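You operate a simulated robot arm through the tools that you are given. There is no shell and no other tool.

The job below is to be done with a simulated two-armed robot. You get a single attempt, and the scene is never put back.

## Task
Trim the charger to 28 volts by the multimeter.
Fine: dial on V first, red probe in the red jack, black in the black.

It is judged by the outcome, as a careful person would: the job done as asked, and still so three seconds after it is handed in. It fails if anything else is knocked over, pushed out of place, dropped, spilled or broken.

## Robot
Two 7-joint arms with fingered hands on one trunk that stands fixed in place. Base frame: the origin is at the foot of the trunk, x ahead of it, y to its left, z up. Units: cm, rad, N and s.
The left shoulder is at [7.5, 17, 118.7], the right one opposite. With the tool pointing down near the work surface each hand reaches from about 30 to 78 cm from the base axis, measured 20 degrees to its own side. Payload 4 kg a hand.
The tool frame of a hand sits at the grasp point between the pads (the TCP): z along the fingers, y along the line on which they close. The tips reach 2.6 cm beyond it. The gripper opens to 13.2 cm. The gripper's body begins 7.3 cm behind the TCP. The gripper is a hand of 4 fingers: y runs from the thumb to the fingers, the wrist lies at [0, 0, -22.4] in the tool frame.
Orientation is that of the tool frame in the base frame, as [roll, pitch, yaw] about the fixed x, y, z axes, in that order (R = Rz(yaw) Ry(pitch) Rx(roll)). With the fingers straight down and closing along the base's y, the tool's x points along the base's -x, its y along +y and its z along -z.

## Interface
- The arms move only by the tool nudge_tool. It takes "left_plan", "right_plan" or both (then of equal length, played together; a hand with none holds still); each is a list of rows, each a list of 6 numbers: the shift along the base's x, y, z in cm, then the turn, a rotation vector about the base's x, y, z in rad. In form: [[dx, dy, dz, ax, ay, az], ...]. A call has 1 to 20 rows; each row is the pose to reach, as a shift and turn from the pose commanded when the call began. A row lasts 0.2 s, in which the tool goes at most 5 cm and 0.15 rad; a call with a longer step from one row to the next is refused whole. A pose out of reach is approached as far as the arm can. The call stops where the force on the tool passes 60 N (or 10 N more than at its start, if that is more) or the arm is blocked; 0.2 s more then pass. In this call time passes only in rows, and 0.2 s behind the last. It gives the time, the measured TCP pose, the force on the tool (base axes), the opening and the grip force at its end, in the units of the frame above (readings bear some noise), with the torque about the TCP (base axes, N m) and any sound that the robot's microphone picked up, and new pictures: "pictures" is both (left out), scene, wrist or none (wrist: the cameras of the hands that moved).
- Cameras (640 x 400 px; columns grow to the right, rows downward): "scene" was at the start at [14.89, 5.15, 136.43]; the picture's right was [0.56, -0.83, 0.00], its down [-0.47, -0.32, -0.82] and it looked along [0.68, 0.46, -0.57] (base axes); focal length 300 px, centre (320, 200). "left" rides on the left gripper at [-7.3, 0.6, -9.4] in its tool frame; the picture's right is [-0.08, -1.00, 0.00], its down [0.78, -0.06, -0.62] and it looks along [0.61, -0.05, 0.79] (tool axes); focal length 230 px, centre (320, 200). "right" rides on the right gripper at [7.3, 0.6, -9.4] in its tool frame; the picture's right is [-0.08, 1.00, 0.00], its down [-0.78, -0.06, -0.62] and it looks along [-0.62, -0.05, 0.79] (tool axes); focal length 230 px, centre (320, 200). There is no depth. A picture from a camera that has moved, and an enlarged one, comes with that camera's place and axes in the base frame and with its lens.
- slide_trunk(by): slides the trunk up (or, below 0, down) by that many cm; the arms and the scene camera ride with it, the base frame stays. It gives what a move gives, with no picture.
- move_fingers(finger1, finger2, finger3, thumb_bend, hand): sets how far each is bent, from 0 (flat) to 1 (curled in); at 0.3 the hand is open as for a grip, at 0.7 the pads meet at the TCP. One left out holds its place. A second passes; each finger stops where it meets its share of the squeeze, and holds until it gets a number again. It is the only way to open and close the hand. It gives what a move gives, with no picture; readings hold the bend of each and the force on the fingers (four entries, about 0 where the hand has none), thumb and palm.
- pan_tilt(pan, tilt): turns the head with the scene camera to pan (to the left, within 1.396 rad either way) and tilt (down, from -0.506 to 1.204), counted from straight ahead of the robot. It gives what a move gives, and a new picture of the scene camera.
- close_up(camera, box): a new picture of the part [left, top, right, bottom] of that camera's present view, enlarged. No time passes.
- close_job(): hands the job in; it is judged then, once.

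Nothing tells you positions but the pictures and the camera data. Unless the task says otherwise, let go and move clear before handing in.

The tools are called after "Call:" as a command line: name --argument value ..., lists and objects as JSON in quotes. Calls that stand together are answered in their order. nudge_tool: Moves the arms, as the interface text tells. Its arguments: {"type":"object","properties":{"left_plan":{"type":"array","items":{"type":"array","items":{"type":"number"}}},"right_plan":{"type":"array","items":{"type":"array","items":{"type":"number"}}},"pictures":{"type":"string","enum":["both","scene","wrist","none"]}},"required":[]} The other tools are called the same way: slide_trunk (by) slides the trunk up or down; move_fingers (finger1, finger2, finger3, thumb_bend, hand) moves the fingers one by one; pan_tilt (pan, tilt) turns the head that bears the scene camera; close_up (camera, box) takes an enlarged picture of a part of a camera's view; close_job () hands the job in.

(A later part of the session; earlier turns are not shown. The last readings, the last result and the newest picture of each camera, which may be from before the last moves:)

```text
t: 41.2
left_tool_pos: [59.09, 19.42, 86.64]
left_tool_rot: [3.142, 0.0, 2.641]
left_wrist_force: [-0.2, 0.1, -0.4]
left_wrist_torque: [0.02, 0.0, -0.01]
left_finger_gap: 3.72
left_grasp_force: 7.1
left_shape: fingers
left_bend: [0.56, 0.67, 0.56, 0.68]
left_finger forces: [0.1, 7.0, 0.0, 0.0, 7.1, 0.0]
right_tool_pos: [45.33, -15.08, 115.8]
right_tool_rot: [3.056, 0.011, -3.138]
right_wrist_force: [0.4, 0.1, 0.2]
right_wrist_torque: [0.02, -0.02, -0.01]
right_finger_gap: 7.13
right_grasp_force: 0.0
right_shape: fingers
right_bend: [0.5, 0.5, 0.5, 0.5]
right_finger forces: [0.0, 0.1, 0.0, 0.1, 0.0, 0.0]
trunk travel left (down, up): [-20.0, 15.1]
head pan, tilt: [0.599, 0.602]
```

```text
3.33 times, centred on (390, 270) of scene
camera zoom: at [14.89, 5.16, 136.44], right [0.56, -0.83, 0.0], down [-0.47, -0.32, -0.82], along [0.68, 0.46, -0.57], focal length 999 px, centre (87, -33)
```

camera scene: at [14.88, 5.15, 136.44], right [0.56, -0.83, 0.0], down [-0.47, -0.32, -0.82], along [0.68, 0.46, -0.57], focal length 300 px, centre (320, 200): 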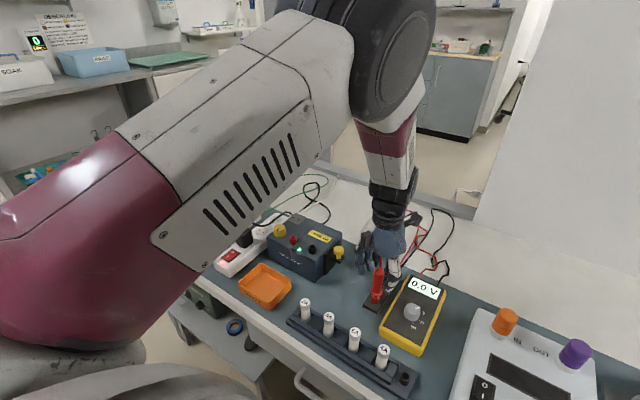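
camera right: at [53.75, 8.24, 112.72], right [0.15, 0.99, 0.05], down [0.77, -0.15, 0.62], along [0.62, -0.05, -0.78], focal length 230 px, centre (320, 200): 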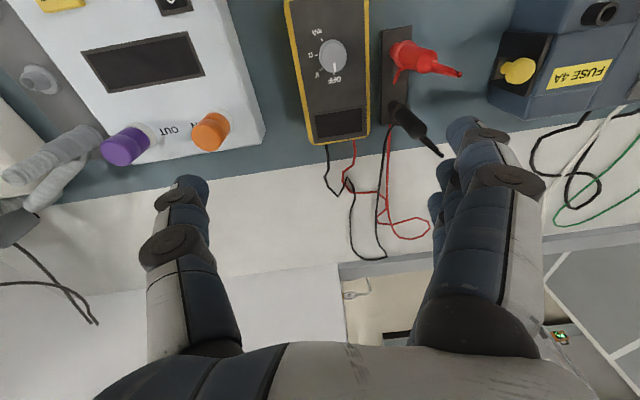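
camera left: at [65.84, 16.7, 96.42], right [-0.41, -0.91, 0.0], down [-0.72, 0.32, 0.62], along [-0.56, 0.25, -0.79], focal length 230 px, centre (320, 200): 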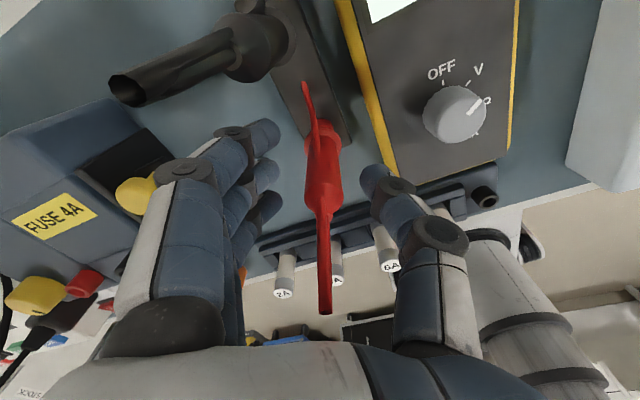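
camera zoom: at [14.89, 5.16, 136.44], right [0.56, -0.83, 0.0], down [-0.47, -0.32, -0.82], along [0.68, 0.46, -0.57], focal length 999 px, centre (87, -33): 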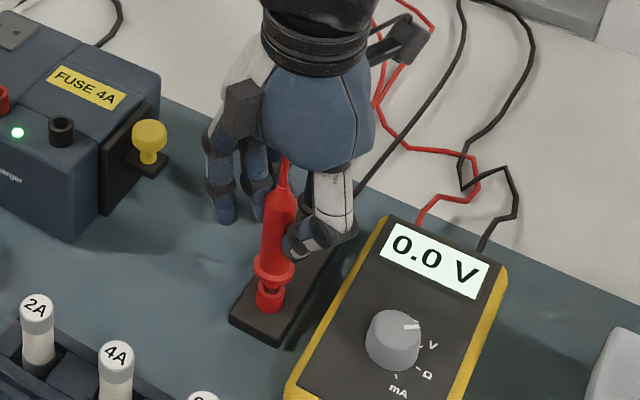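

The grip is firm (7 N on each side) and the probe is still upright. I lift straight up slowly.

Call:
nudge_tool --left_plan '[[0, 0, 0.5, 0, 0, 0], [0, 0, 1, 0, 0, 0], [0, 0, 2, 0, 0, 0], [0, 0, 3, 0, 0, 0], [0, 0, 3, 0, 0, 0]]' --pictures "both"

Call:
close_up --camera "scene" --box '[340, 200, 440, 320]'

```text
t: 42.4
left_tool_pos: [58.93, 19.48, 89.47]
left_tool_rot: [-3.14, -0.001, 2.641]
left_wrist_force: [-0.3, 0.6, -0.6]
left_wrist_torque: [-0.01, 0.03, -0.04]
left_finger_gap: 3.73
left_grasp_force: 7.3
left_shape: fingers
left_bend: [0.56, 0.67, 0.56, 0.68]
left_finger forces: [0.0, 7.0, 0.0, 0.0, 7.1, 0.1]
right_tool_pos: [45.31, -15.02, 115.85]
right_tool_rot: [3.057, 0.01, -3.139]
right_wrist_force: [-0.9, -0.9, 0.3]
right_wrist_torque: [-0.03, 0.01, 0.06]
right_finger_gap: 7.12
right_grasp_force: 0.1
right_shape: fingers
right_bend: [0.5, 0.5, 0.5, 0.5]
right_finger forces: [0.0, 0.0, 0.1, 0.1, 0.1, 0.0]
trunk travel left (down, up): [-20.0, 15.1]
head pan, tilt: [0.599, 0.602]
camera scene: at [14.91, 5.16, 136.43], right [0.56, -0.83, 0.0], down [-0.47, -0.32, -0.82], along [0.68, 0.46, -0.57], focal length 300 px, centre (320, 200)
camera left: at [65.71, 16.51, 98.74], right [-0.41, -0.91, 0.0], down [-0.72, 0.32, 0.62], along [-0.56, 0.25, -0.79], focal length 230 px, centre (320, 200)
```

scene: 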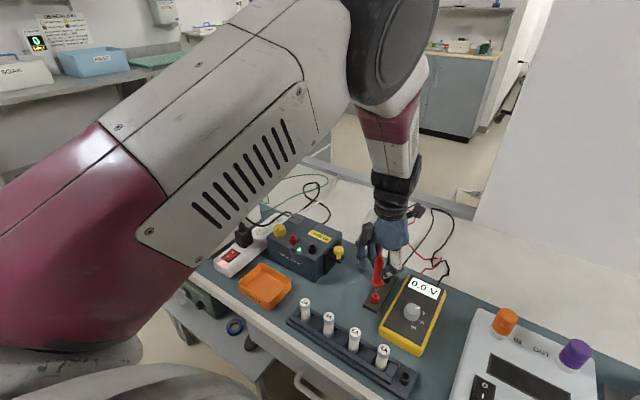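
left: 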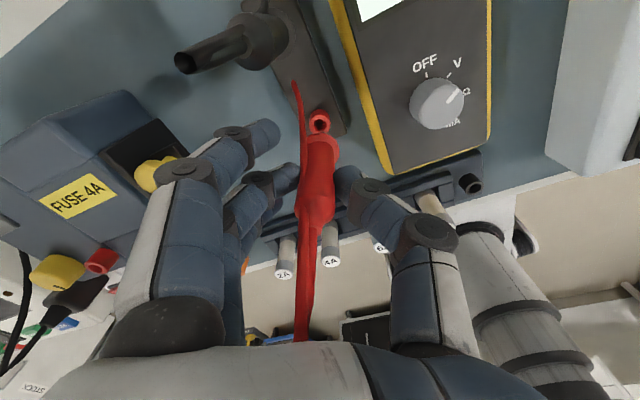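

```text
3.33 times, centred on (390, 260) of scene
camera zoom: at [14.91, 5.16, 136.43], right [0.56, -0.83, 0.0], down [-0.47, -0.32, -0.82], along [0.68, 0.46, -0.57], focal length 999 px, centre (87, 0)
```

zoom: 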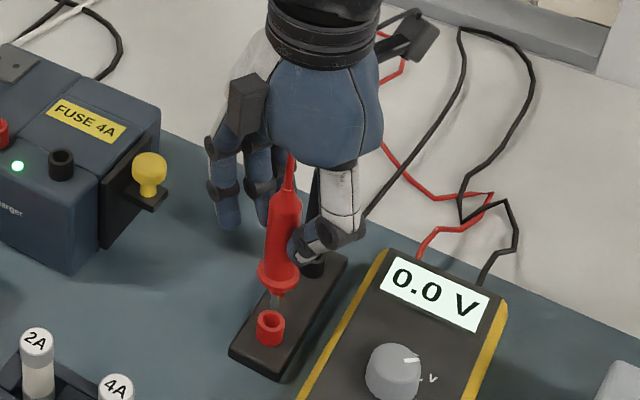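

The red probe is out of its sleeve, with a metal pin visible below the guard. I lift it to a transit height and check how straight it hangs in the grip.

Call:
nudge_tool --left_plan '[[0, 0, 2, 0, 0, 0], [0, 0, 4, 0, 0, 0], [0, 0, 6, 0, 0, 0], [0, 0, 8, 0, 0, 0], [0, 0, 10, 0, 0, 0], [0, 0, 11.5, 0, 0, 0], [0, 0, 11.5, 0, 0, 0]]' --pictures "both"

Call:
close_up --camera "left" --box '[230, 60, 410, 340]'

Call:
close_up --camera "scene" --box '[340, 150, 440, 270]'

```text
t: 44.0
left_tool_pos: [59.09, 19.51, 101.09]
left_tool_rot: [3.141, 0.0, 2.64]
left_wrist_force: [0.7, -0.4, -0.6]
left_wrist_torque: [-0.01, 0.0, 0.01]
left_finger_gap: 3.75
left_grasp_force: 6.9
left_shape: fingers
left_bend: [0.56, 0.67, 0.56, 0.68]
left_finger forces: [0.1, 7.1, 0.1, 0.0, 7.2, 0.1]
right_tool_pos: [45.31, -15.13, 115.75]
right_tool_rot: [3.056, 0.012, -3.14]
right_wrist_force: [0.0, 0.6, 0.0]
right_wrist_torque: [0.02, 0.03, -0.02]
right_finger_gap: 7.12
right_grasp_force: 0.2
right_shape: fingers
right_bend: [0.5, 0.5, 0.5, 0.5]
right_finger forces: [0.1, 0.0, 0.0, 0.0, 0.1, 0.1]
trunk travel left (down, up): [-20.0, 15.1]
head pan, tilt: [0.599, 0.602]
camera scene: at [14.92, 5.15, 136.43], right [0.56, -0.83, 0.0], down [-0.47, -0.32, -0.82], along [0.68, 0.46, -0.57], focal length 300 px, centre (320, 200)
camera left: at [65.79, 16.64, 110.27], right [-0.41, -0.91, 0.0], down [-0.72, 0.32, 0.62], along [-0.56, 0.25, -0.79], focal length 230 px, centre (320, 200)
```

scene: 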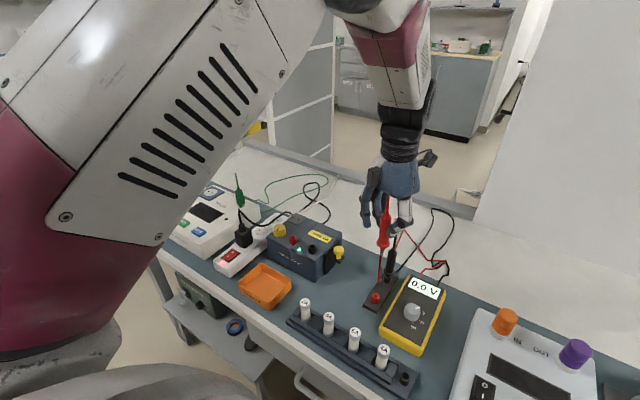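
left: 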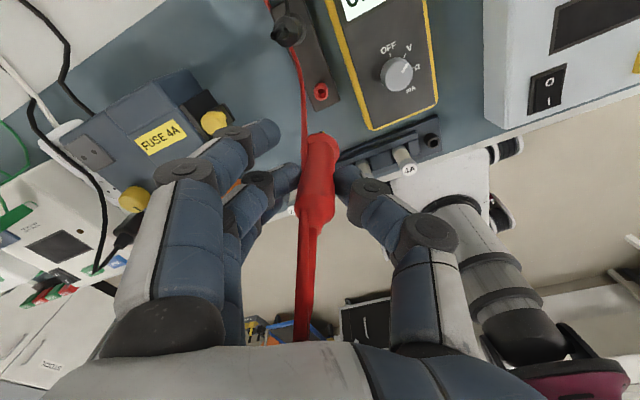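

```text
1.43 times, centred on (320, 200) of left
camera zoom: at [65.79, 16.64, 110.27], right [-0.41, -0.91, 0.0], down [-0.72, 0.32, 0.62], along [-0.56, 0.25, -0.79], focal length 329 px, centre (320, 200)
```

zoom: 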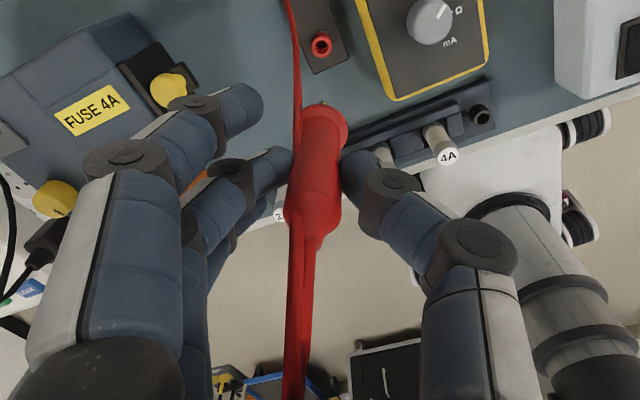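

```text
3.33 times, centred on (390, 210) of scene
camera zoom: at [14.92, 5.15, 136.43], right [0.56, -0.83, 0.0], down [-0.47, -0.32, -0.82], along [0.68, 0.46, -0.57], focal length 999 px, centre (87, 167)
```

zoom: 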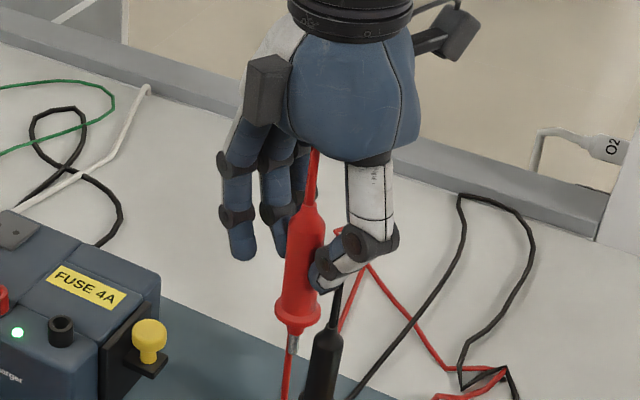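

The red probe leans about 3° in the grip (bottom toward the thumb), and its pin is about 1.8 cm long. I'll carry it over the red jack at height, tilting the hand to straighten it.

Call:
nudge_tool --left_plan '[[0, 3, 0.5, 0, 0, 0], [-0.2, 6.5, 1, 0.02, 0, 0], [-0.4, 10, 1, 0.04, 0.01, 0], [-0.6, 13.5, 1, 0.055, 0.01, 0], [-0.8, 17, 1, 0.055, 0.01, 0], [-1, 20, 1, 0.055, 0.01, 0], [-1.1, 22, 1, 0.055, 0.01, 0], [-1.15, 23, 1, 0.055, 0.01, 0], [-1.15, 23, 1, 0.055, 0.01, 0]]' --pictures "both"

Call:
close_up --camera "left" --box '[230, 60, 410, 340]'

Call:
close_up --camera "scene" --box '[250, 140, 370, 280]'

```text
t: 46.0
left_tool_pos: [58.07, 42.45, 102.1]
left_tool_rot: [3.098, -0.034, 2.643]
left_wrist_force: [0.0, 0.1, 0.4]
left_wrist_torque: [0.01, -0.01, -0.03]
left_finger_gap: 3.72
left_grasp_force: 7.5
left_shape: fingers
left_bend: [0.56, 0.67, 0.56, 0.68]
left_finger forces: [0.0, 7.1, 0.0, 0.1, 7.1, 0.1]
right_tool_pos: [45.37, -15.08, 115.75]
right_tool_rot: [3.057, 0.011, -3.138]
right_wrist_force: [-0.7, 0.3, 0.1]
right_wrist_torque: [0.0, 0.01, -0.05]
right_finger_gap: 7.14
right_grasp_force: 0.1
right_shape: fingers
right_bend: [0.5, 0.5, 0.5, 0.5]
right_finger forces: [0.0, 0.0, 0.1, 0.0, 0.0, 0.1]
trunk travel left (down, up): [-20.0, 15.1]
head pan, tilt: [0.599, 0.602]
camera scene: at [14.9, 5.15, 136.43], right [0.56, -0.83, 0.0], down [-0.47, -0.32, -0.82], along [0.68, 0.46, -0.57], focal length 300 px, centre (320, 200)
camera left: at [64.84, 39.01, 111.06], right [-0.41, -0.91, -0.05], down [-0.71, 0.29, 0.64], along [-0.57, 0.3, -0.77], focal length 230 px, centre (320, 200)
```

scene: 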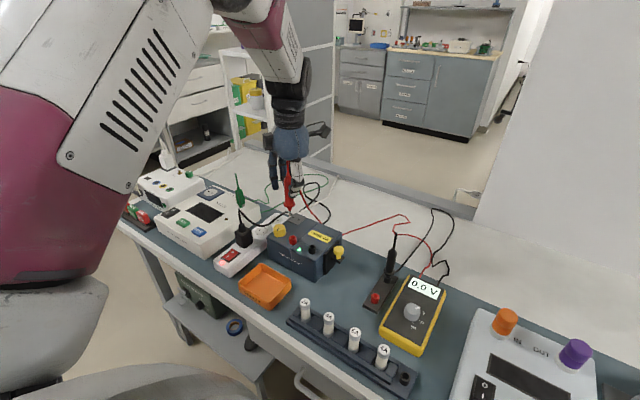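
left: 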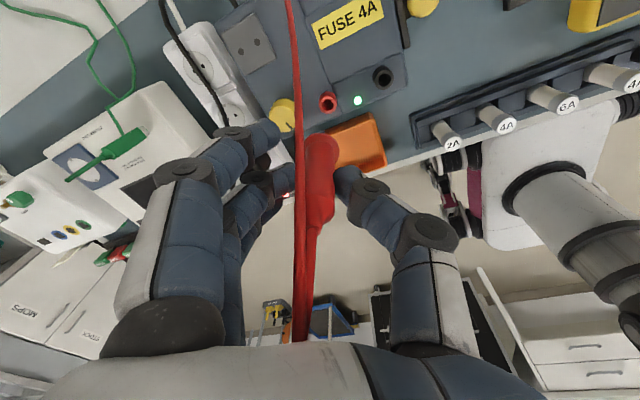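

```text
1.43 times, centred on (320, 200) of left
camera zoom: at [64.84, 39.01, 111.06], right [-0.41, -0.91, -0.05], down [-0.71, 0.29, 0.64], along [-0.57, 0.3, -0.77], focal length 329 px, centre (320, 200)
```

zoom: 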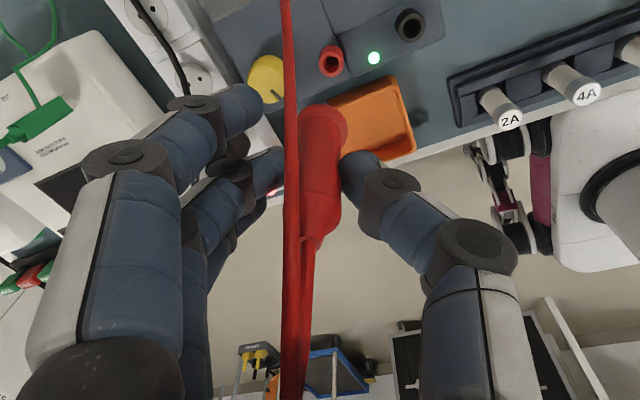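

```text
2.86 times, centred on (310, 210) of scene
camera zoom: at [14.9, 5.15, 136.43], right [0.56, -0.83, 0.0], down [-0.47, -0.32, -0.82], along [0.68, 0.46, -0.57], focal length 857 px, centre (349, 171)
```

zoom: 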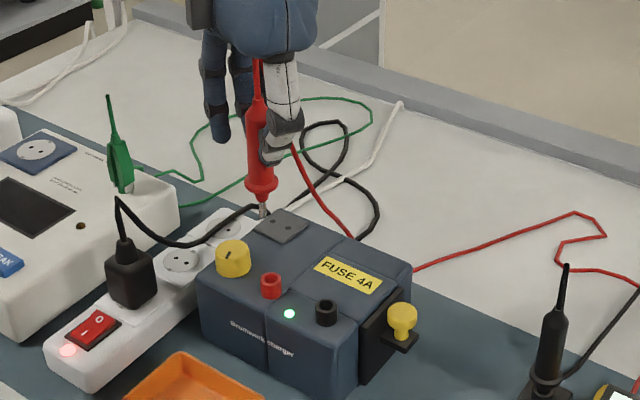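

The probe now hangs nearly straight above the red jack. To get a second sideways view for aligning the pin, I turn the parked right hand so its camera looks toward the charger.

Call:
nudge_tool --right_plan '[[0, 0, 0, 0, 0, 0.15], [0, 0, 0, 0, 0, 0.3], [0, 0, 0, 0, 0, 0.45], [0, 0, 0, 0, 0, 0.6], [0, 0, 0, 0, 0, 0.75], [0, 0, 0, 0, 0, 0.9], [0, 0, 0, 0, 0, 1.0], [0, 0, 0, 0, 0, 1.0]]' --pictures "wrist"

```text
t: 47.8
left_tool_pos: [58.08, 42.37, 102.08]
left_tool_rot: [3.097, -0.035, 2.643]
left_wrist_force: [-0.5, 0.0, -0.4]
left_wrist_torque: [0.05, 0.04, -0.03]
left_finger_gap: 3.71
left_grasp_force: 6.7
left_shape: fingers
left_bend: [0.56, 0.67, 0.56, 0.68]
left_finger forces: [0.0, 7.1, 0.1, 0.1, 7.3, 0.0]
right_tool_pos: [45.25, -15.0, 115.84]
right_tool_rot: [3.056, 0.01, -2.137]
right_wrist_force: [0.0, 0.2, -0.6]
right_wrist_torque: [-0.02, -0.03, -0.03]
right_finger_gap: 7.11
right_grasp_force: 0.1
right_shape: fingers
right_bend: [0.5, 0.5, 0.5, 0.5]
right_finger forces: [0.1, 0.1, 0.1, 0.0, 0.0, 0.0]
trunk travel left (down, up): [-20.0, 15.1]
head pan, tilt: [0.599, 0.602]
camera right: at [41.57, -21.32, 125.02], right [-0.8, 0.6, 0.09], down [0.51, 0.6, 0.62], along [0.32, 0.54, -0.78], focal length 230 px, centre (320, 200)
```

right: 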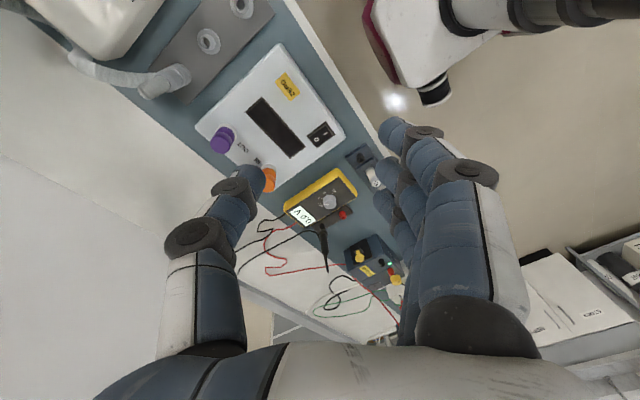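

The charger is partly hidden behind the right fingers. I flatten those fingers and tilt and yaw the right hand so its camera sees the jacks clearly.

Call:
move_fingers --hand "right" --finger1 0.05 --finger2 0.05 --finger3 0.05 --thumb_bend 0.05

Call:
nudge_tool --right_plan '[[0, 0, 0, -0.08, 0.06, 0.06], [0, 0, 0, -0.16, 0.12, 0.12], [0, 0, 0, -0.24, 0.18, 0.18], [0, 0, 0, -0.32, 0.24, 0.24], [0, 0, 0, -0.36, 0.27, 0.29], [0, 0, 0, -0.36, 0.27, 0.29]]' --pictures "wrist"

```text
t: 48.8
left_tool_pos: [58.11, 42.45, 102.13]
left_tool_rot: [3.098, -0.034, 2.643]
left_wrist_force: [-0.3, 0.0, -1.3]
left_wrist_torque: [-0.01, 0.03, 0.01]
left_finger_gap: 3.71
left_grasp_force: 7.4
left_shape: fingers
left_bend: [0.56, 0.67, 0.56, 0.68]
left_finger forces: [0.1, 7.1, 0.0, 0.1, 7.1, 0.1]
right_tool_pos: [45.35, -14.94, 115.62]
right_tool_rot: [3.056, 0.01, -2.137]
right_wrist_force: [-0.2, 0.8, 0.2]
right_wrist_torque: [-0.01, -0.02, -0.02]
right_finger_gap: 17.75
right_grasp_force: 0.1
right_shape: fingers
right_bend: [0.05, 0.05, 0.05, 0.05]
right_finger forces: [0.0, 0.1, 0.1, 0.0, 0.0, 0.0]
trunk travel left (down, up): [-20.0, 15.1]
head pan, tilt: [0.599, 0.602]
```

```text
t: 50.2
left_tool_pos: [58.04, 42.49, 102.11]
left_tool_rot: [3.098, -0.036, 2.642]
left_wrist_force: [0.7, -0.2, -0.3]
left_wrist_torque: [0.01, -0.02, 0.03]
left_finger_gap: 3.71
left_grasp_force: 7.5
left_shape: fingers
left_bend: [0.56, 0.67, 0.56, 0.68]
left_finger forces: [0.0, 7.0, 0.1, 0.0, 7.2, 0.1]
right_tool_pos: [45.4, -14.96, 115.54]
right_tool_rot: [2.949, -0.426, -1.818]
right_wrist_force: [-0.4, 0.2, 0.2]
right_wrist_torque: [0.0, -0.01, 0.01]
right_finger_gap: 17.72
right_grasp_force: 0.0
right_shape: fingers
right_bend: [0.05, 0.05, 0.05, 0.05]
right_finger forces: [0.0, 0.0, 0.0, 0.0, 0.0, 0.0]
trunk travel left (down, up): [-20.0, 15.1]
head pan, tilt: [0.599, 0.602]
camera right: at [45.91, -18.0, 127.21], right [-0.91, 0.39, 0.14], down [0.41, 0.89, 0.22], along [-0.04, 0.25, -0.97], focal length 230 px, centre (320, 200)
```

right: 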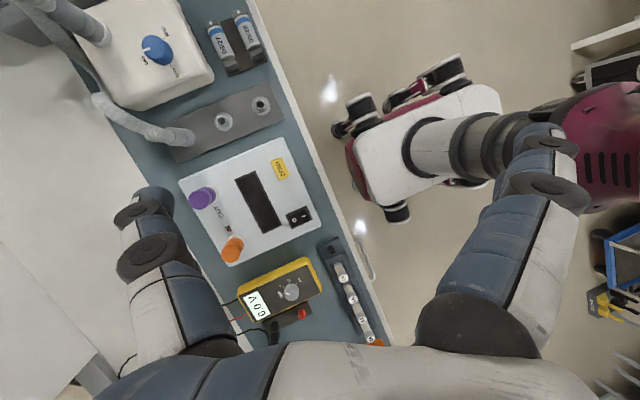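

That tilted the wrong way, since the right camera is mounted upside down. I reverse it past the starting point.

Call:
nudge_tool --right_plan '[[0, 0, 0, 0.11, -0.07, -0.02], [0, 0, 0, 0.22, -0.14, -0.04], [0, 0, 0, 0.33, -0.21, -0.06], [0, 0, 0, 0.44, -0.28, -0.08], [0, 0, 0, 0.55, -0.35, -0.1], [0, 0, 0, 0.66, -0.42, -0.12], [0, 0, 0, 0.7, -0.48, -0.14], [0, 0, 0, 0.7, -0.48, -0.14]]' --pictures "wrist"

```text
t: 52.0
left_tool_pos: [58.13, 42.42, 102.05]
left_tool_rot: [3.098, -0.035, 2.641]
left_wrist_force: [0.1, -0.4, 0.0]
left_wrist_torque: [0.01, -0.01, 0.0]
left_finger_gap: 3.74
left_grasp_force: 7.3
left_shape: fingers
left_bend: [0.56, 0.67, 0.56, 0.68]
left_finger forces: [0.0, 7.0, 0.1, 0.1, 7.1, 0.0]
right_tool_pos: [45.37, -14.97, 115.58]
right_tool_rot: [-3.111, 0.395, -1.973]
right_wrist_force: [0.5, -0.2, 0.2]
right_wrist_torque: [-0.01, 0.01, -0.03]
right_finger_gap: 17.77
right_grasp_force: 0.1
right_shape: fingers
right_bend: [0.05, 0.05, 0.05, 0.05]
right_finger forces: [0.1, 0.0, 0.0, 0.1, 0.0, 0.0]
trunk travel left (down, up): [-20.0, 15.1]
head pan, tilt: [0.599, 0.602]
camera right: at [40.58, -24.13, 121.51], right [-0.88, 0.47, 0.0], down [0.23, 0.43, 0.87], along [0.41, 0.77, -0.49], focal length 230 px, centre (320, 200)
```

right: 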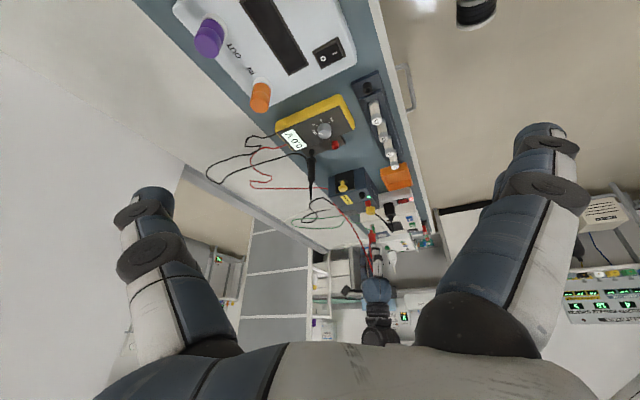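

Now the right camera has a clear view of the charger and the held probe. I zoom in there.

Call:
close_up --camera "right" --box '[320, 160, 420, 300]'

Call:
close_up --camera "right" --box '[350, 185, 400, 255]'

```text
2.86 times, centred on (370, 230) of right
camera zoom: at [40.58, -24.13, 121.51], right [-0.88, 0.47, 0.0], down [0.23, 0.43, 0.87], along [0.41, 0.77, -0.49], focal length 657 px, centre (177, 114)
```

zoom: 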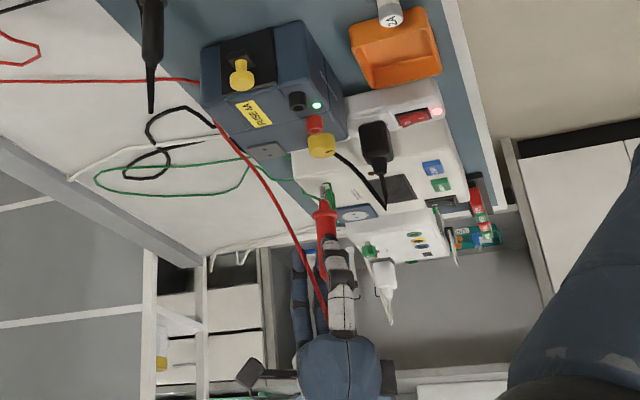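

```text
5.71 times, centred on (375, 220) of right
camera zoom: at [40.58, -24.13, 121.51], right [-0.88, 0.47, 0.0], down [0.23, 0.43, 0.87], along [0.41, 0.77, -0.49], focal length 1315 px, centre (6, 86)
```

zoom: 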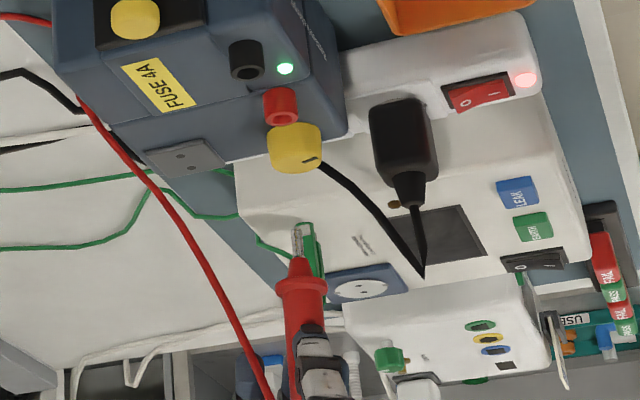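

From this angle the pin is almost directly above the red jack in x. I take a sharper scene zoom to fix the offset in the other direction.

Call:
close_up --camera "scene" --box '[270, 190, 320, 250]'

Call:
close_up --camera "right" --box '[362, 195, 392, 240]'

Call:
close_up --camera "left" --box '[280, 70, 370, 230]'

```text
6.67 times, centred on (295, 220) of scene
camera zoom: at [14.92, 5.14, 136.43], right [0.56, -0.83, 0.0], down [-0.47, -0.32, -0.82], along [0.68, 0.46, -0.57], focal length 1999 px, centre (487, 67)
```

zoom: 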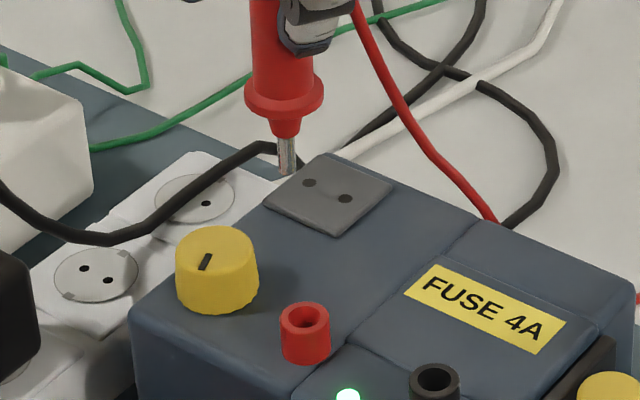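

```text
8.89 times, centred on (377, 218) of right
camera zoom: at [40.58, -24.13, 121.51], right [-0.88, 0.47, 0.0], down [0.23, 0.43, 0.87], along [0.41, 0.77, -0.49], focal length 2045 px, centre (-187, 44)
```

zoom: 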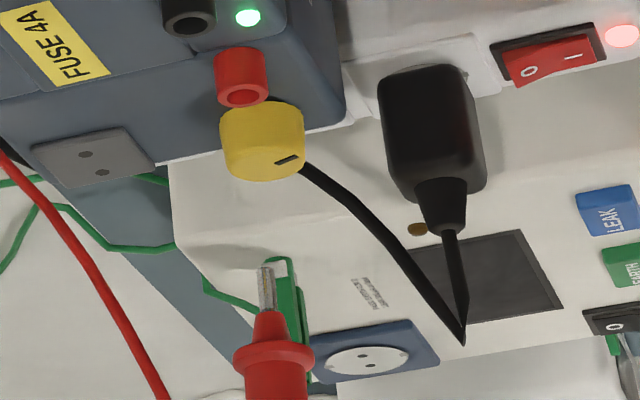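

```text
2.50 times, centred on (325, 150) of left
camera zoom: at [64.86, 38.97, 111.05], right [-0.41, -0.91, -0.05], down [-0.71, 0.29, 0.64], along [-0.57, 0.3, -0.77], focal length 575 px, centre (308, 325)
```

zoom: 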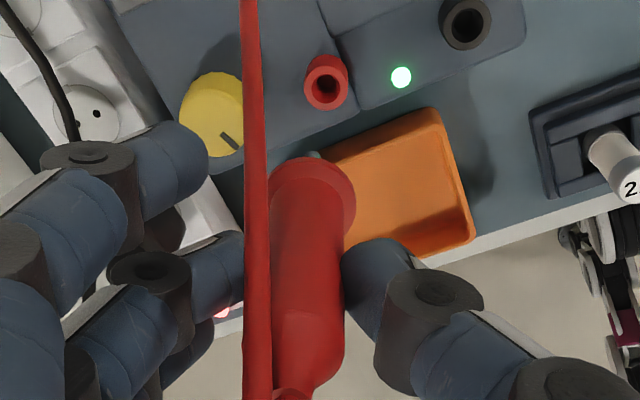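

Both views agree: the pin needs to move about 0.34 cm toward -y to be over the jack, and it is close to vertical. I shift it and come down to just above the jack, then check again.

Call:
nudge_tool --left_plan '[[0, -0.34, -0.5, 0, 0, 0], [0, -0.34, -2, 0, 0, 0], [0, -0.34, -3.5, 0, 0, 0], [0, -0.34, -5, 0, 0, 0], [0, -0.34, -6, 0, 0, 0], [0, -0.34, -6, 0, 0, 0]]' --pictures "none"

Call:
close_up --camera "scene" --box '[270, 190, 320, 250]'

Call:
close_up --camera "right" --box '[362, 190, 392, 235]'

Call:
close_up --camera "left" --box '[260, 70, 370, 230]'

```text
t: 53.4
left_tool_pos: [57.97, 42.22, 95.97]
left_tool_rot: [3.097, -0.034, 2.643]
left_wrist_force: [-0.7, -0.8, -0.5]
left_wrist_torque: [-0.05, -0.02, -0.01]
left_finger_gap: 3.74
left_grasp_force: 7.0
left_shape: fingers
left_bend: [0.56, 0.67, 0.56, 0.68]
left_finger forces: [0.1, 7.1, 0.0, 0.0, 7.1, 0.0]
right_tool_pos: [45.32, -14.98, 115.57]
right_tool_rot: [-3.111, 0.394, -1.972]
right_wrist_force: [0.3, -0.6, -0.5]
right_wrist_torque: [0.01, 0.03, 0.05]
right_finger_gap: 17.74
right_grasp_force: 0.1
right_shape: fingers
right_bend: [0.05, 0.05, 0.05, 0.05]
right_finger forces: [0.0, 0.0, 0.1, 0.1, 0.0, 0.0]
trunk travel left (down, up): [-20.0, 15.1]
head pan, tilt: [0.599, 0.602]
```

```text
6.67 times, centred on (295, 220) of scene
camera zoom: at [14.89, 5.15, 136.44], right [0.56, -0.83, 0.0], down [-0.47, -0.32, -0.82], along [0.68, 0.46, -0.57], focal length 1999 px, centre (487, 67)
```

zoom: 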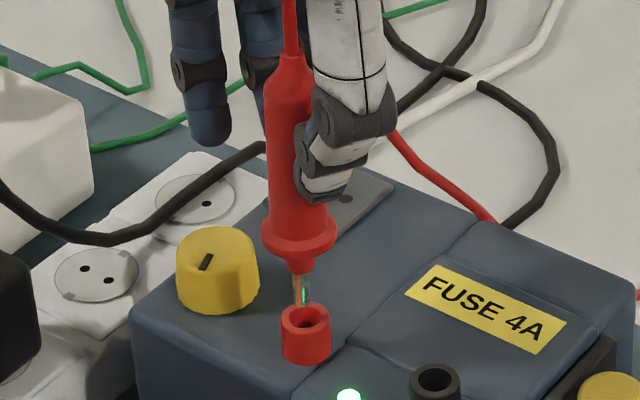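

```text
8.89 times, centred on (377, 212) of right
camera zoom: at [40.56, -24.11, 121.54], right [-0.88, 0.47, 0.0], down [0.23, 0.43, 0.87], along [0.41, 0.77, -0.49], focal length 2045 px, centre (-187, 89)
```

zoom: 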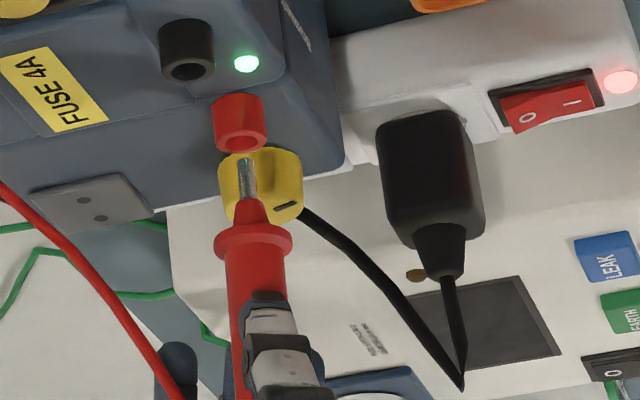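

```text
2.50 times, centred on (315, 150) of left
camera zoom: at [64.78, 38.68, 105.01], right [-0.41, -0.91, -0.05], down [-0.71, 0.29, 0.64], along [-0.57, 0.3, -0.77], focal length 575 px, centre (332, 325)
```

zoom: 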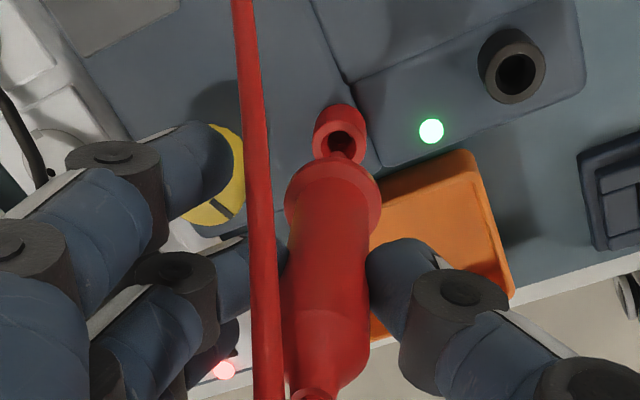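

The pin is centred over the red jack in all three views, about 0.75 cm above it. I lower it slowly into the hole.

Call:
nudge_tool --left_plan '[[0.02, -0.03, -0.25, 0, 0, 0], [0.02, -0.04, -0.5, 0, 0, 0], [0.02, -0.04, -0.75, 0, 0, 0], [0.02, -0.04, -1.0, 0, 0, 0], [0.02, -0.04, -1.25, 0, 0, 0], [0.02, -0.04, -1.25, 0, 0, 0]]' --pictures "none"

Call:
close_up --camera "scene" --box '[270, 190, 320, 250]'

Call:
close_up --camera "right" --box '[362, 190, 392, 235]'

```text
t: 54.8
left_tool_pos: [58.05, 41.97, 94.76]
left_tool_rot: [3.098, -0.034, 2.642]
left_wrist_force: [-0.7, 0.2, -0.5]
left_wrist_torque: [-0.02, -0.03, 0.0]
left_finger_gap: 3.73
left_grasp_force: 7.2
left_shape: fingers
left_bend: [0.56, 0.67, 0.56, 0.68]
left_finger forces: [0.1, 7.1, 0.1, 0.1, 7.0, 0.0]
right_tool_pos: [45.39, -15.0, 115.56]
right_tool_rot: [-3.109, 0.396, -1.975]
right_wrist_force: [-0.1, -0.1, -0.6]
right_wrist_torque: [0.0, 0.01, 0.03]
right_finger_gap: 17.73
right_grasp_force: 0.0
right_shape: fingers
right_bend: [0.05, 0.05, 0.05, 0.05]
right_finger forces: [0.0, 0.0, 0.1, 0.1, 0.0, 0.0]
trunk travel left (down, up): [-20.0, 15.1]
head pan, tilt: [0.599, 0.602]
```

```text
6.67 times, centred on (295, 220) of scene
camera zoom: at [14.9, 5.16, 136.43], right [0.56, -0.83, 0.0], down [-0.47, -0.32, -0.82], along [0.68, 0.46, -0.57], focal length 1999 px, centre (487, 67)
```

zoom: 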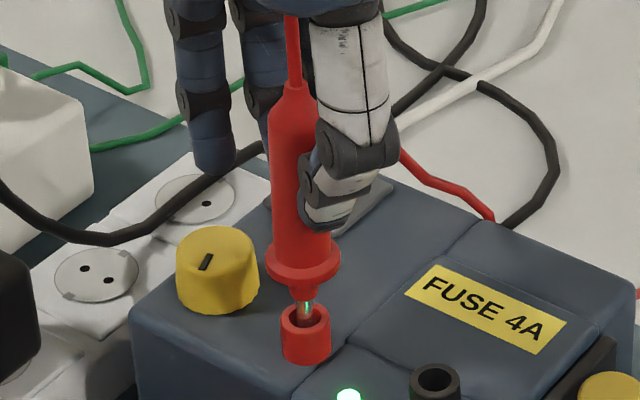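

```text
8.89 times, centred on (377, 212) of right
camera zoom: at [40.57, -24.11, 121.54], right [-0.88, 0.47, 0.0], down [0.23, 0.43, 0.87], along [0.41, 0.77, -0.49], focal length 2045 px, centre (-187, 89)
```

zoom: 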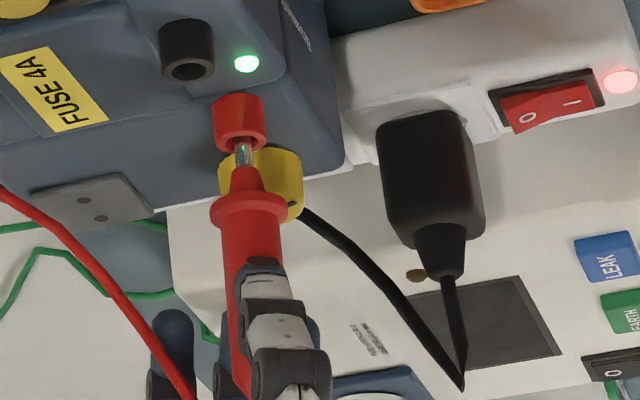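

The pin has entered the jack with no side force. I continue down until it seats.

Call:
nudge_tool --left_plan '[[0, 0, -0.2, 0, 0, 0], [0, 0, -0.4, 0, 0, 0], [0, 0, -0.6, 0, 0, 0], [0, 0, -0.8, 0, 0, 0], [0, 0, -1.0, 0, 0, 0], [0, 0, -1.0, 0, 0, 0]]' --pictures "none"

Call:
close_up --camera "scene" --box '[270, 190, 320, 250]'

Call:
close_up --camera "right" --box '[362, 190, 392, 235]'

```text
t: 56.2
left_tool_pos: [57.96, 42.03, 93.83]
left_tool_rot: [3.099, -0.036, 2.642]
left_wrist_force: [-1.5, 0.2, 0.0]
left_wrist_torque: [-0.01, 0.01, -0.01]
left_finger_gap: 3.7
left_grasp_force: 7.5
left_shape: fingers
left_bend: [0.56, 0.67, 0.56, 0.69]
left_finger forces: [0.2, 7.4, 0.0, 0.1, 7.5, 0.1]
right_tool_pos: [45.34, -15.03, 115.61]
right_tool_rot: [-3.11, 0.395, -1.972]
right_wrist_force: [-0.4, -0.1, -0.1]
right_wrist_torque: [-0.01, -0.01, -0.01]
right_finger_gap: 17.76
right_grasp_force: 0.0
right_shape: fingers
right_bend: [0.05, 0.05, 0.05, 0.05]
right_finger forces: [0.0, 0.0, 0.0, 0.0, 0.0, 0.0]
trunk travel left (down, up): [-20.0, 15.1]
head pan, tilt: [0.599, 0.602]
```

```text
6.67 times, centred on (295, 220) of scene
camera zoom: at [14.89, 5.15, 136.44], right [0.56, -0.83, 0.0], down [-0.47, -0.32, -0.82], along [0.68, 0.46, -0.57], focal length 1999 px, centre (487, 67)
```

zoom: 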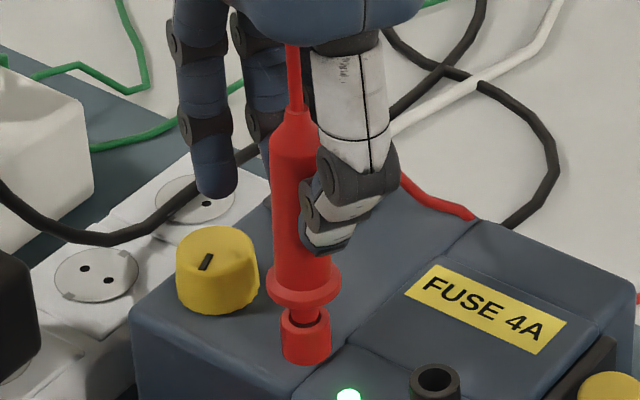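

```text
8.89 times, centred on (377, 212) of right
camera zoom: at [40.57, -24.12, 121.54], right [-0.88, 0.47, 0.0], down [0.23, 0.43, 0.87], along [0.41, 0.77, -0.49], focal length 2045 px, centre (-187, 89)
```

zoom: 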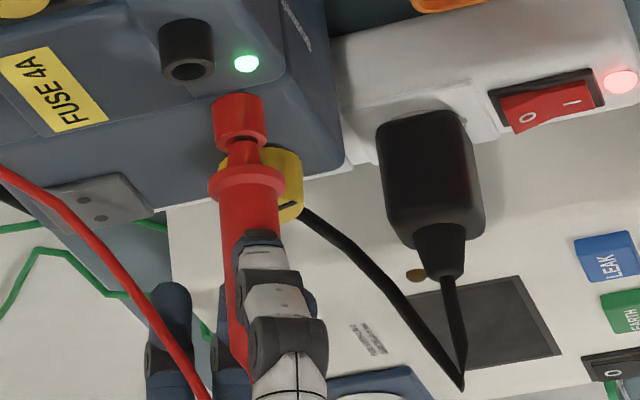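

It is nearly seated. I push down a little further in small steps until I feel the stop.

Call:
nudge_tool --left_plan '[[0, 0, -0.2, 0, 0, 0], [0, 0, -0.4, 0, 0, 0], [0, 0, -0.4, 0, 0, 0]]' --pictures "none"

Call:
close_up --camera "scene" --box '[270, 190, 320, 250]'

Call:
close_up --camera "right" --box '[362, 190, 392, 235]'

```text
t: 57.0
left_tool_pos: [57.93, 42.12, 93.45]
left_tool_rot: [3.095, -0.031, 2.643]
left_wrist_force: [0.0, -0.3, 12.7]
left_wrist_torque: [0.05, 0.02, 0.03]
left_finger_gap: 3.63
left_grasp_force: 9.6
left_shape: fingers
left_bend: [0.56, 0.69, 0.56, 0.69]
left_finger forces: [0.1, 9.2, 0.1, 0.1, 9.6, 0.1]
right_tool_pos: [45.38, -15.12, 115.75]
right_tool_rot: [-3.109, 0.394, -1.973]
right_wrist_force: [0.2, -0.6, 0.3]
right_wrist_torque: [0.01, -0.02, -0.04]
right_finger_gap: 17.73
right_grasp_force: 0.1
right_shape: fingers
right_bend: [0.05, 0.05, 0.05, 0.05]
right_finger forces: [0.0, 0.0, 0.0, 0.0, 0.0, 0.1]
trunk travel left (down, up): [-20.0, 15.1]
head pan, tilt: [0.599, 0.602]
```

```text
6.67 times, centred on (295, 220) of scene
camera zoom: at [14.77, 5.07, 136.47], right [0.56, -0.83, 0.0], down [-0.47, -0.32, -0.82], along [0.68, 0.46, -0.57], focal length 1999 px, centre (487, 67)
```

zoom: 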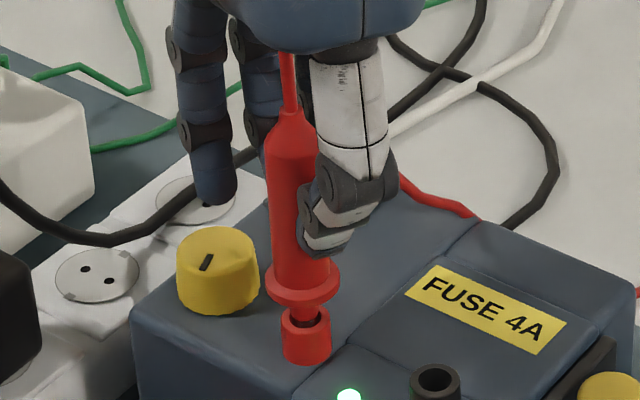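

```text
8.89 times, centred on (377, 212) of right
camera zoom: at [40.46, -24.18, 121.58], right [-0.88, 0.47, 0.0], down [0.23, 0.43, 0.87], along [0.41, 0.77, -0.49], focal length 2045 px, centre (-187, 89)
```

zoom: 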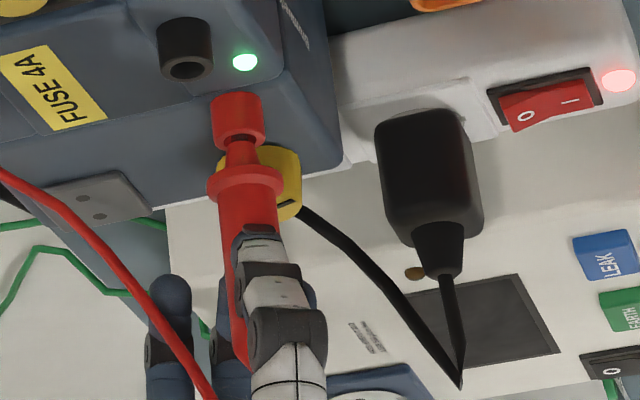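

It has bottomed (12.7 N), and the guard sits on the jack just as it sat in its sleeve. I ease the pressure, release and rise straight up.

Call:
nudge_tool --left_plan '[[0, 0, 0.15, 0, 0, 0], [0, 0, 0.2, 0, 0, 0]]' --pictures "none"

Call:
move_fingers --hand "left" --finger2 0.56 --thumb_bend 0.56

Call:
close_up --camera "scene" --box '[260, 170, 330, 250]'

Call:
close_up --camera "right" --box '[362, 190, 402, 245]'

Call:
close_up --camera "left" --box '[180, 40, 460, 260]'

```text
t: 57.6
left_tool_pos: [57.87, 42.09, 93.63]
left_tool_rot: [3.097, -0.035, 2.642]
left_wrist_force: [1.5, -1.2, 4.4]
left_wrist_torque: [0.03, -0.02, -0.04]
left_finger_gap: 3.62
left_grasp_force: 8.4
left_shape: fingers
left_bend: [0.56, 0.69, 0.56, 0.69]
left_finger forces: [0.0, 8.3, 0.0, 0.0, 8.5, 0.0]
right_tool_pos: [45.41, -15.12, 115.69]
right_tool_rot: [-3.11, 0.395, -1.972]
right_wrist_force: [0.2, 0.2, 0.4]
right_wrist_torque: [-0.01, -0.02, -0.04]
right_finger_gap: 17.73
right_grasp_force: 0.1
right_shape: fingers
right_bend: [0.05, 0.05, 0.05, 0.05]
right_finger forces: [0.0, 0.1, 0.0, 0.0, 0.1, 0.1]
trunk travel left (down, up): [-20.0, 15.1]
head pan, tilt: [0.599, 0.602]
```

```text
t: 58.6
left_tool_pos: [57.86, 42.12, 93.58]
left_tool_rot: [3.098, -0.036, 2.641]
left_wrist_force: [-0.9, 1.0, 0.1]
left_wrist_torque: [0.01, 0.01, 0.03]
left_finger_gap: 5.14
left_grasp_force: 0.1
left_shape: fingers
left_bend: [0.56, 0.56, 0.56, 0.56]
left_finger forces: [0.1, 0.0, 0.0, 0.0, 0.0, 0.0]
right_tool_pos: [45.34, -15.1, 115.7]
right_tool_rot: [-3.111, 0.393, -1.974]
right_wrist_force: [0.9, -0.2, 0.1]
right_wrist_torque: [0.01, -0.03, 0.01]
right_finger_gap: 17.73
right_grasp_force: 0.1
right_shape: fingers
right_bend: [0.05, 0.05, 0.05, 0.05]
right_finger forces: [0.0, 0.1, 0.0, 0.0, 0.0, 0.1]
trunk travel left (down, up): [-20.0, 15.1]
head pan, tilt: [0.599, 0.602]
```

```text
5.00 times, centred on (295, 210) of scene
camera zoom: at [14.89, 5.16, 136.43], right [0.56, -0.83, 0.0], down [-0.47, -0.32, -0.82], along [0.68, 0.46, -0.57], focal length 1499 px, centre (445, 150)
```

zoom: 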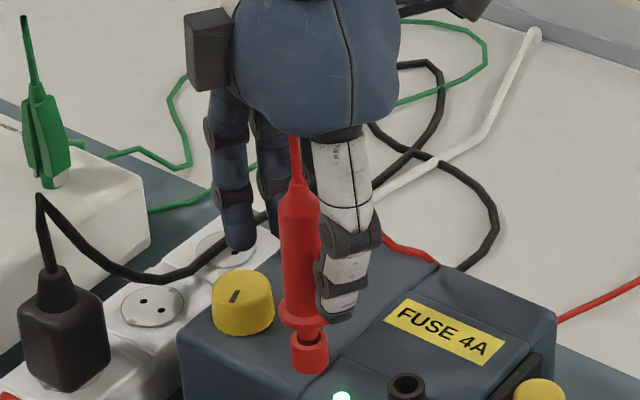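

```text
7.27 times, centred on (382, 218) of right
camera zoom: at [40.57, -24.11, 121.54], right [-0.88, 0.47, 0.0], down [0.23, 0.43, 0.87], along [0.41, 0.77, -0.49], focal length 1673 px, centre (-131, 73)
```

zoom: 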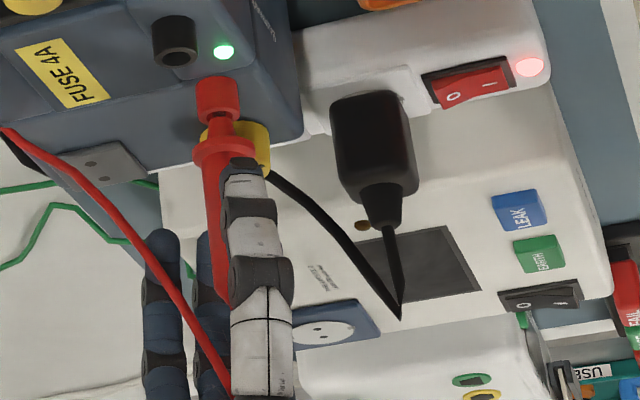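

```text
1.82 times, centred on (320, 150) of left
camera zoom: at [64.71, 38.66, 102.55], right [-0.41, -0.91, -0.05], down [-0.71, 0.29, 0.64], along [-0.57, 0.3, -0.77], focal length 418 px, centre (320, 291)
```

zoom: 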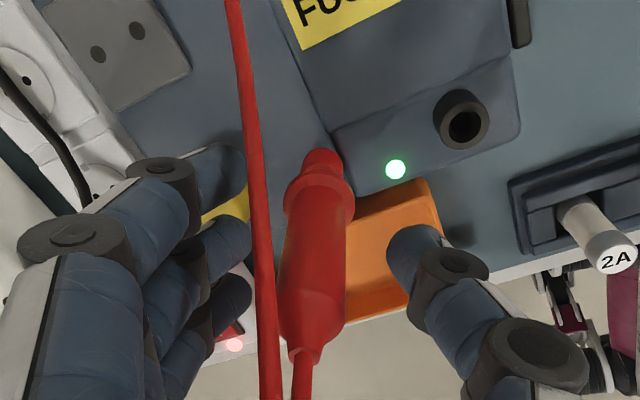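

The red probe stands freely in its jack. I rise straight up and check that it stays.

Call:
nudge_tool --left_plan '[[0, 0, 1, 0, 0, 0], [0, 0, 2.5, 0, 0, 0], [0, 0, 4.5, 0, 0, 0], [0, 0, 7, 0, 0, 0], [0, 0, 10, 0, 0, 0], [0, 0, 13, -0.05, -0.01, 0], [0, 0, 13, -0.055, -0.01, 0]]' --pictures "both"

Call:
close_up --camera "scene" --box '[250, 160, 340, 270]'

Call:
close_up --camera "right" --box '[342, 180, 402, 260]'

```text
t: 60.2
left_tool_pos: [58.21, 41.93, 106.62]
left_tool_rot: [-3.141, 0.002, 2.641]
left_wrist_force: [0.5, 0.1, -0.6]
left_wrist_torque: [0.01, 0.04, 0.0]
left_finger_gap: 5.1
left_grasp_force: 0.1
left_shape: fingers
left_bend: [0.56, 0.56, 0.56, 0.56]
left_finger forces: [0.0, 0.0, 0.0, 0.1, 0.1, 0.0]
right_tool_pos: [45.4, -14.96, 115.6]
right_tool_rot: [-3.111, 0.394, -1.975]
right_wrist_force: [-0.6, -1.0, 0.8]
right_wrist_torque: [0.02, 0.0, -0.03]
right_finger_gap: 17.74
right_grasp_force: 0.1
right_shape: fingers
right_bend: [0.05, 0.05, 0.05, 0.05]
right_finger forces: [0.0, 0.0, 0.1, 0.1, 0.0, 0.0]
trunk travel left (down, up): [-20.0, 15.1]
head pan, tilt: [0.599, 0.602]
camera scene: at [14.94, 5.14, 136.42], right [0.56, -0.83, 0.0], down [-0.47, -0.32, -0.82], along [0.68, 0.46, -0.57], focal length 300 px, centre (320, 200)
camera left: at [64.8, 38.98, 115.83], right [-0.41, -0.91, 0.0], down [-0.72, 0.32, 0.62], along [-0.56, 0.25, -0.79], focal length 230 px, centre (320, 200)
```

scene: 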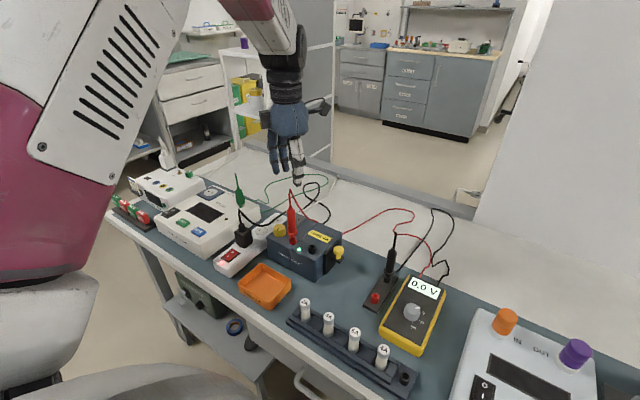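
left: 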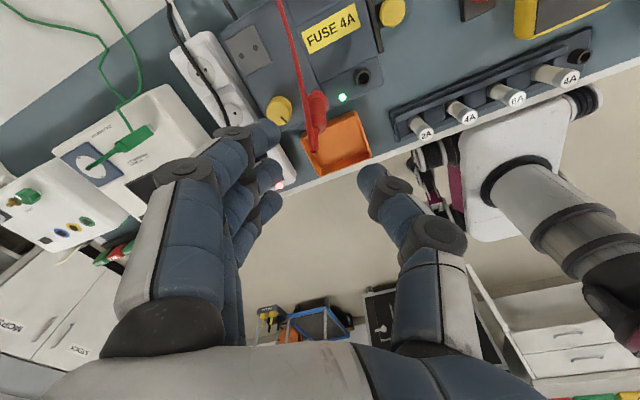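

```text
3.64 times, centred on (295, 215) of scene
camera zoom: at [14.94, 5.14, 136.42], right [0.56, -0.83, 0.0], down [-0.47, -0.32, -0.82], along [0.68, 0.46, -0.57], focal length 1090 px, centre (411, 146)
```

zoom: 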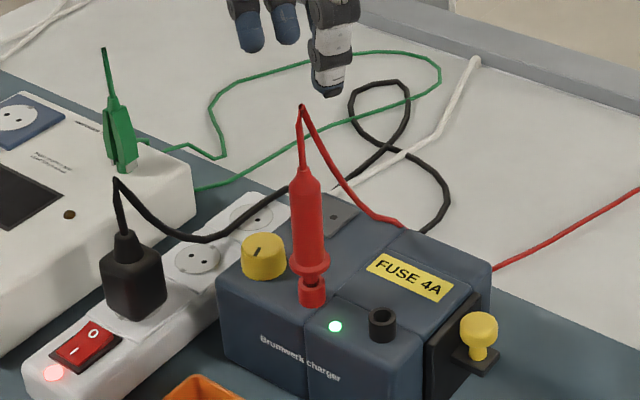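

```text
5.00 times, centred on (372, 220) of right
camera zoom: at [40.61, -24.13, 121.51], right [-0.88, 0.47, 0.0], down [0.23, 0.43, 0.87], along [0.41, 0.77, -0.49], focal length 1150 px, centre (60, 100)
```

zoom: 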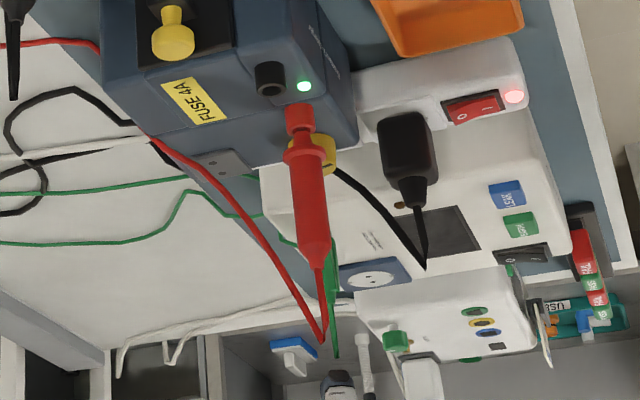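

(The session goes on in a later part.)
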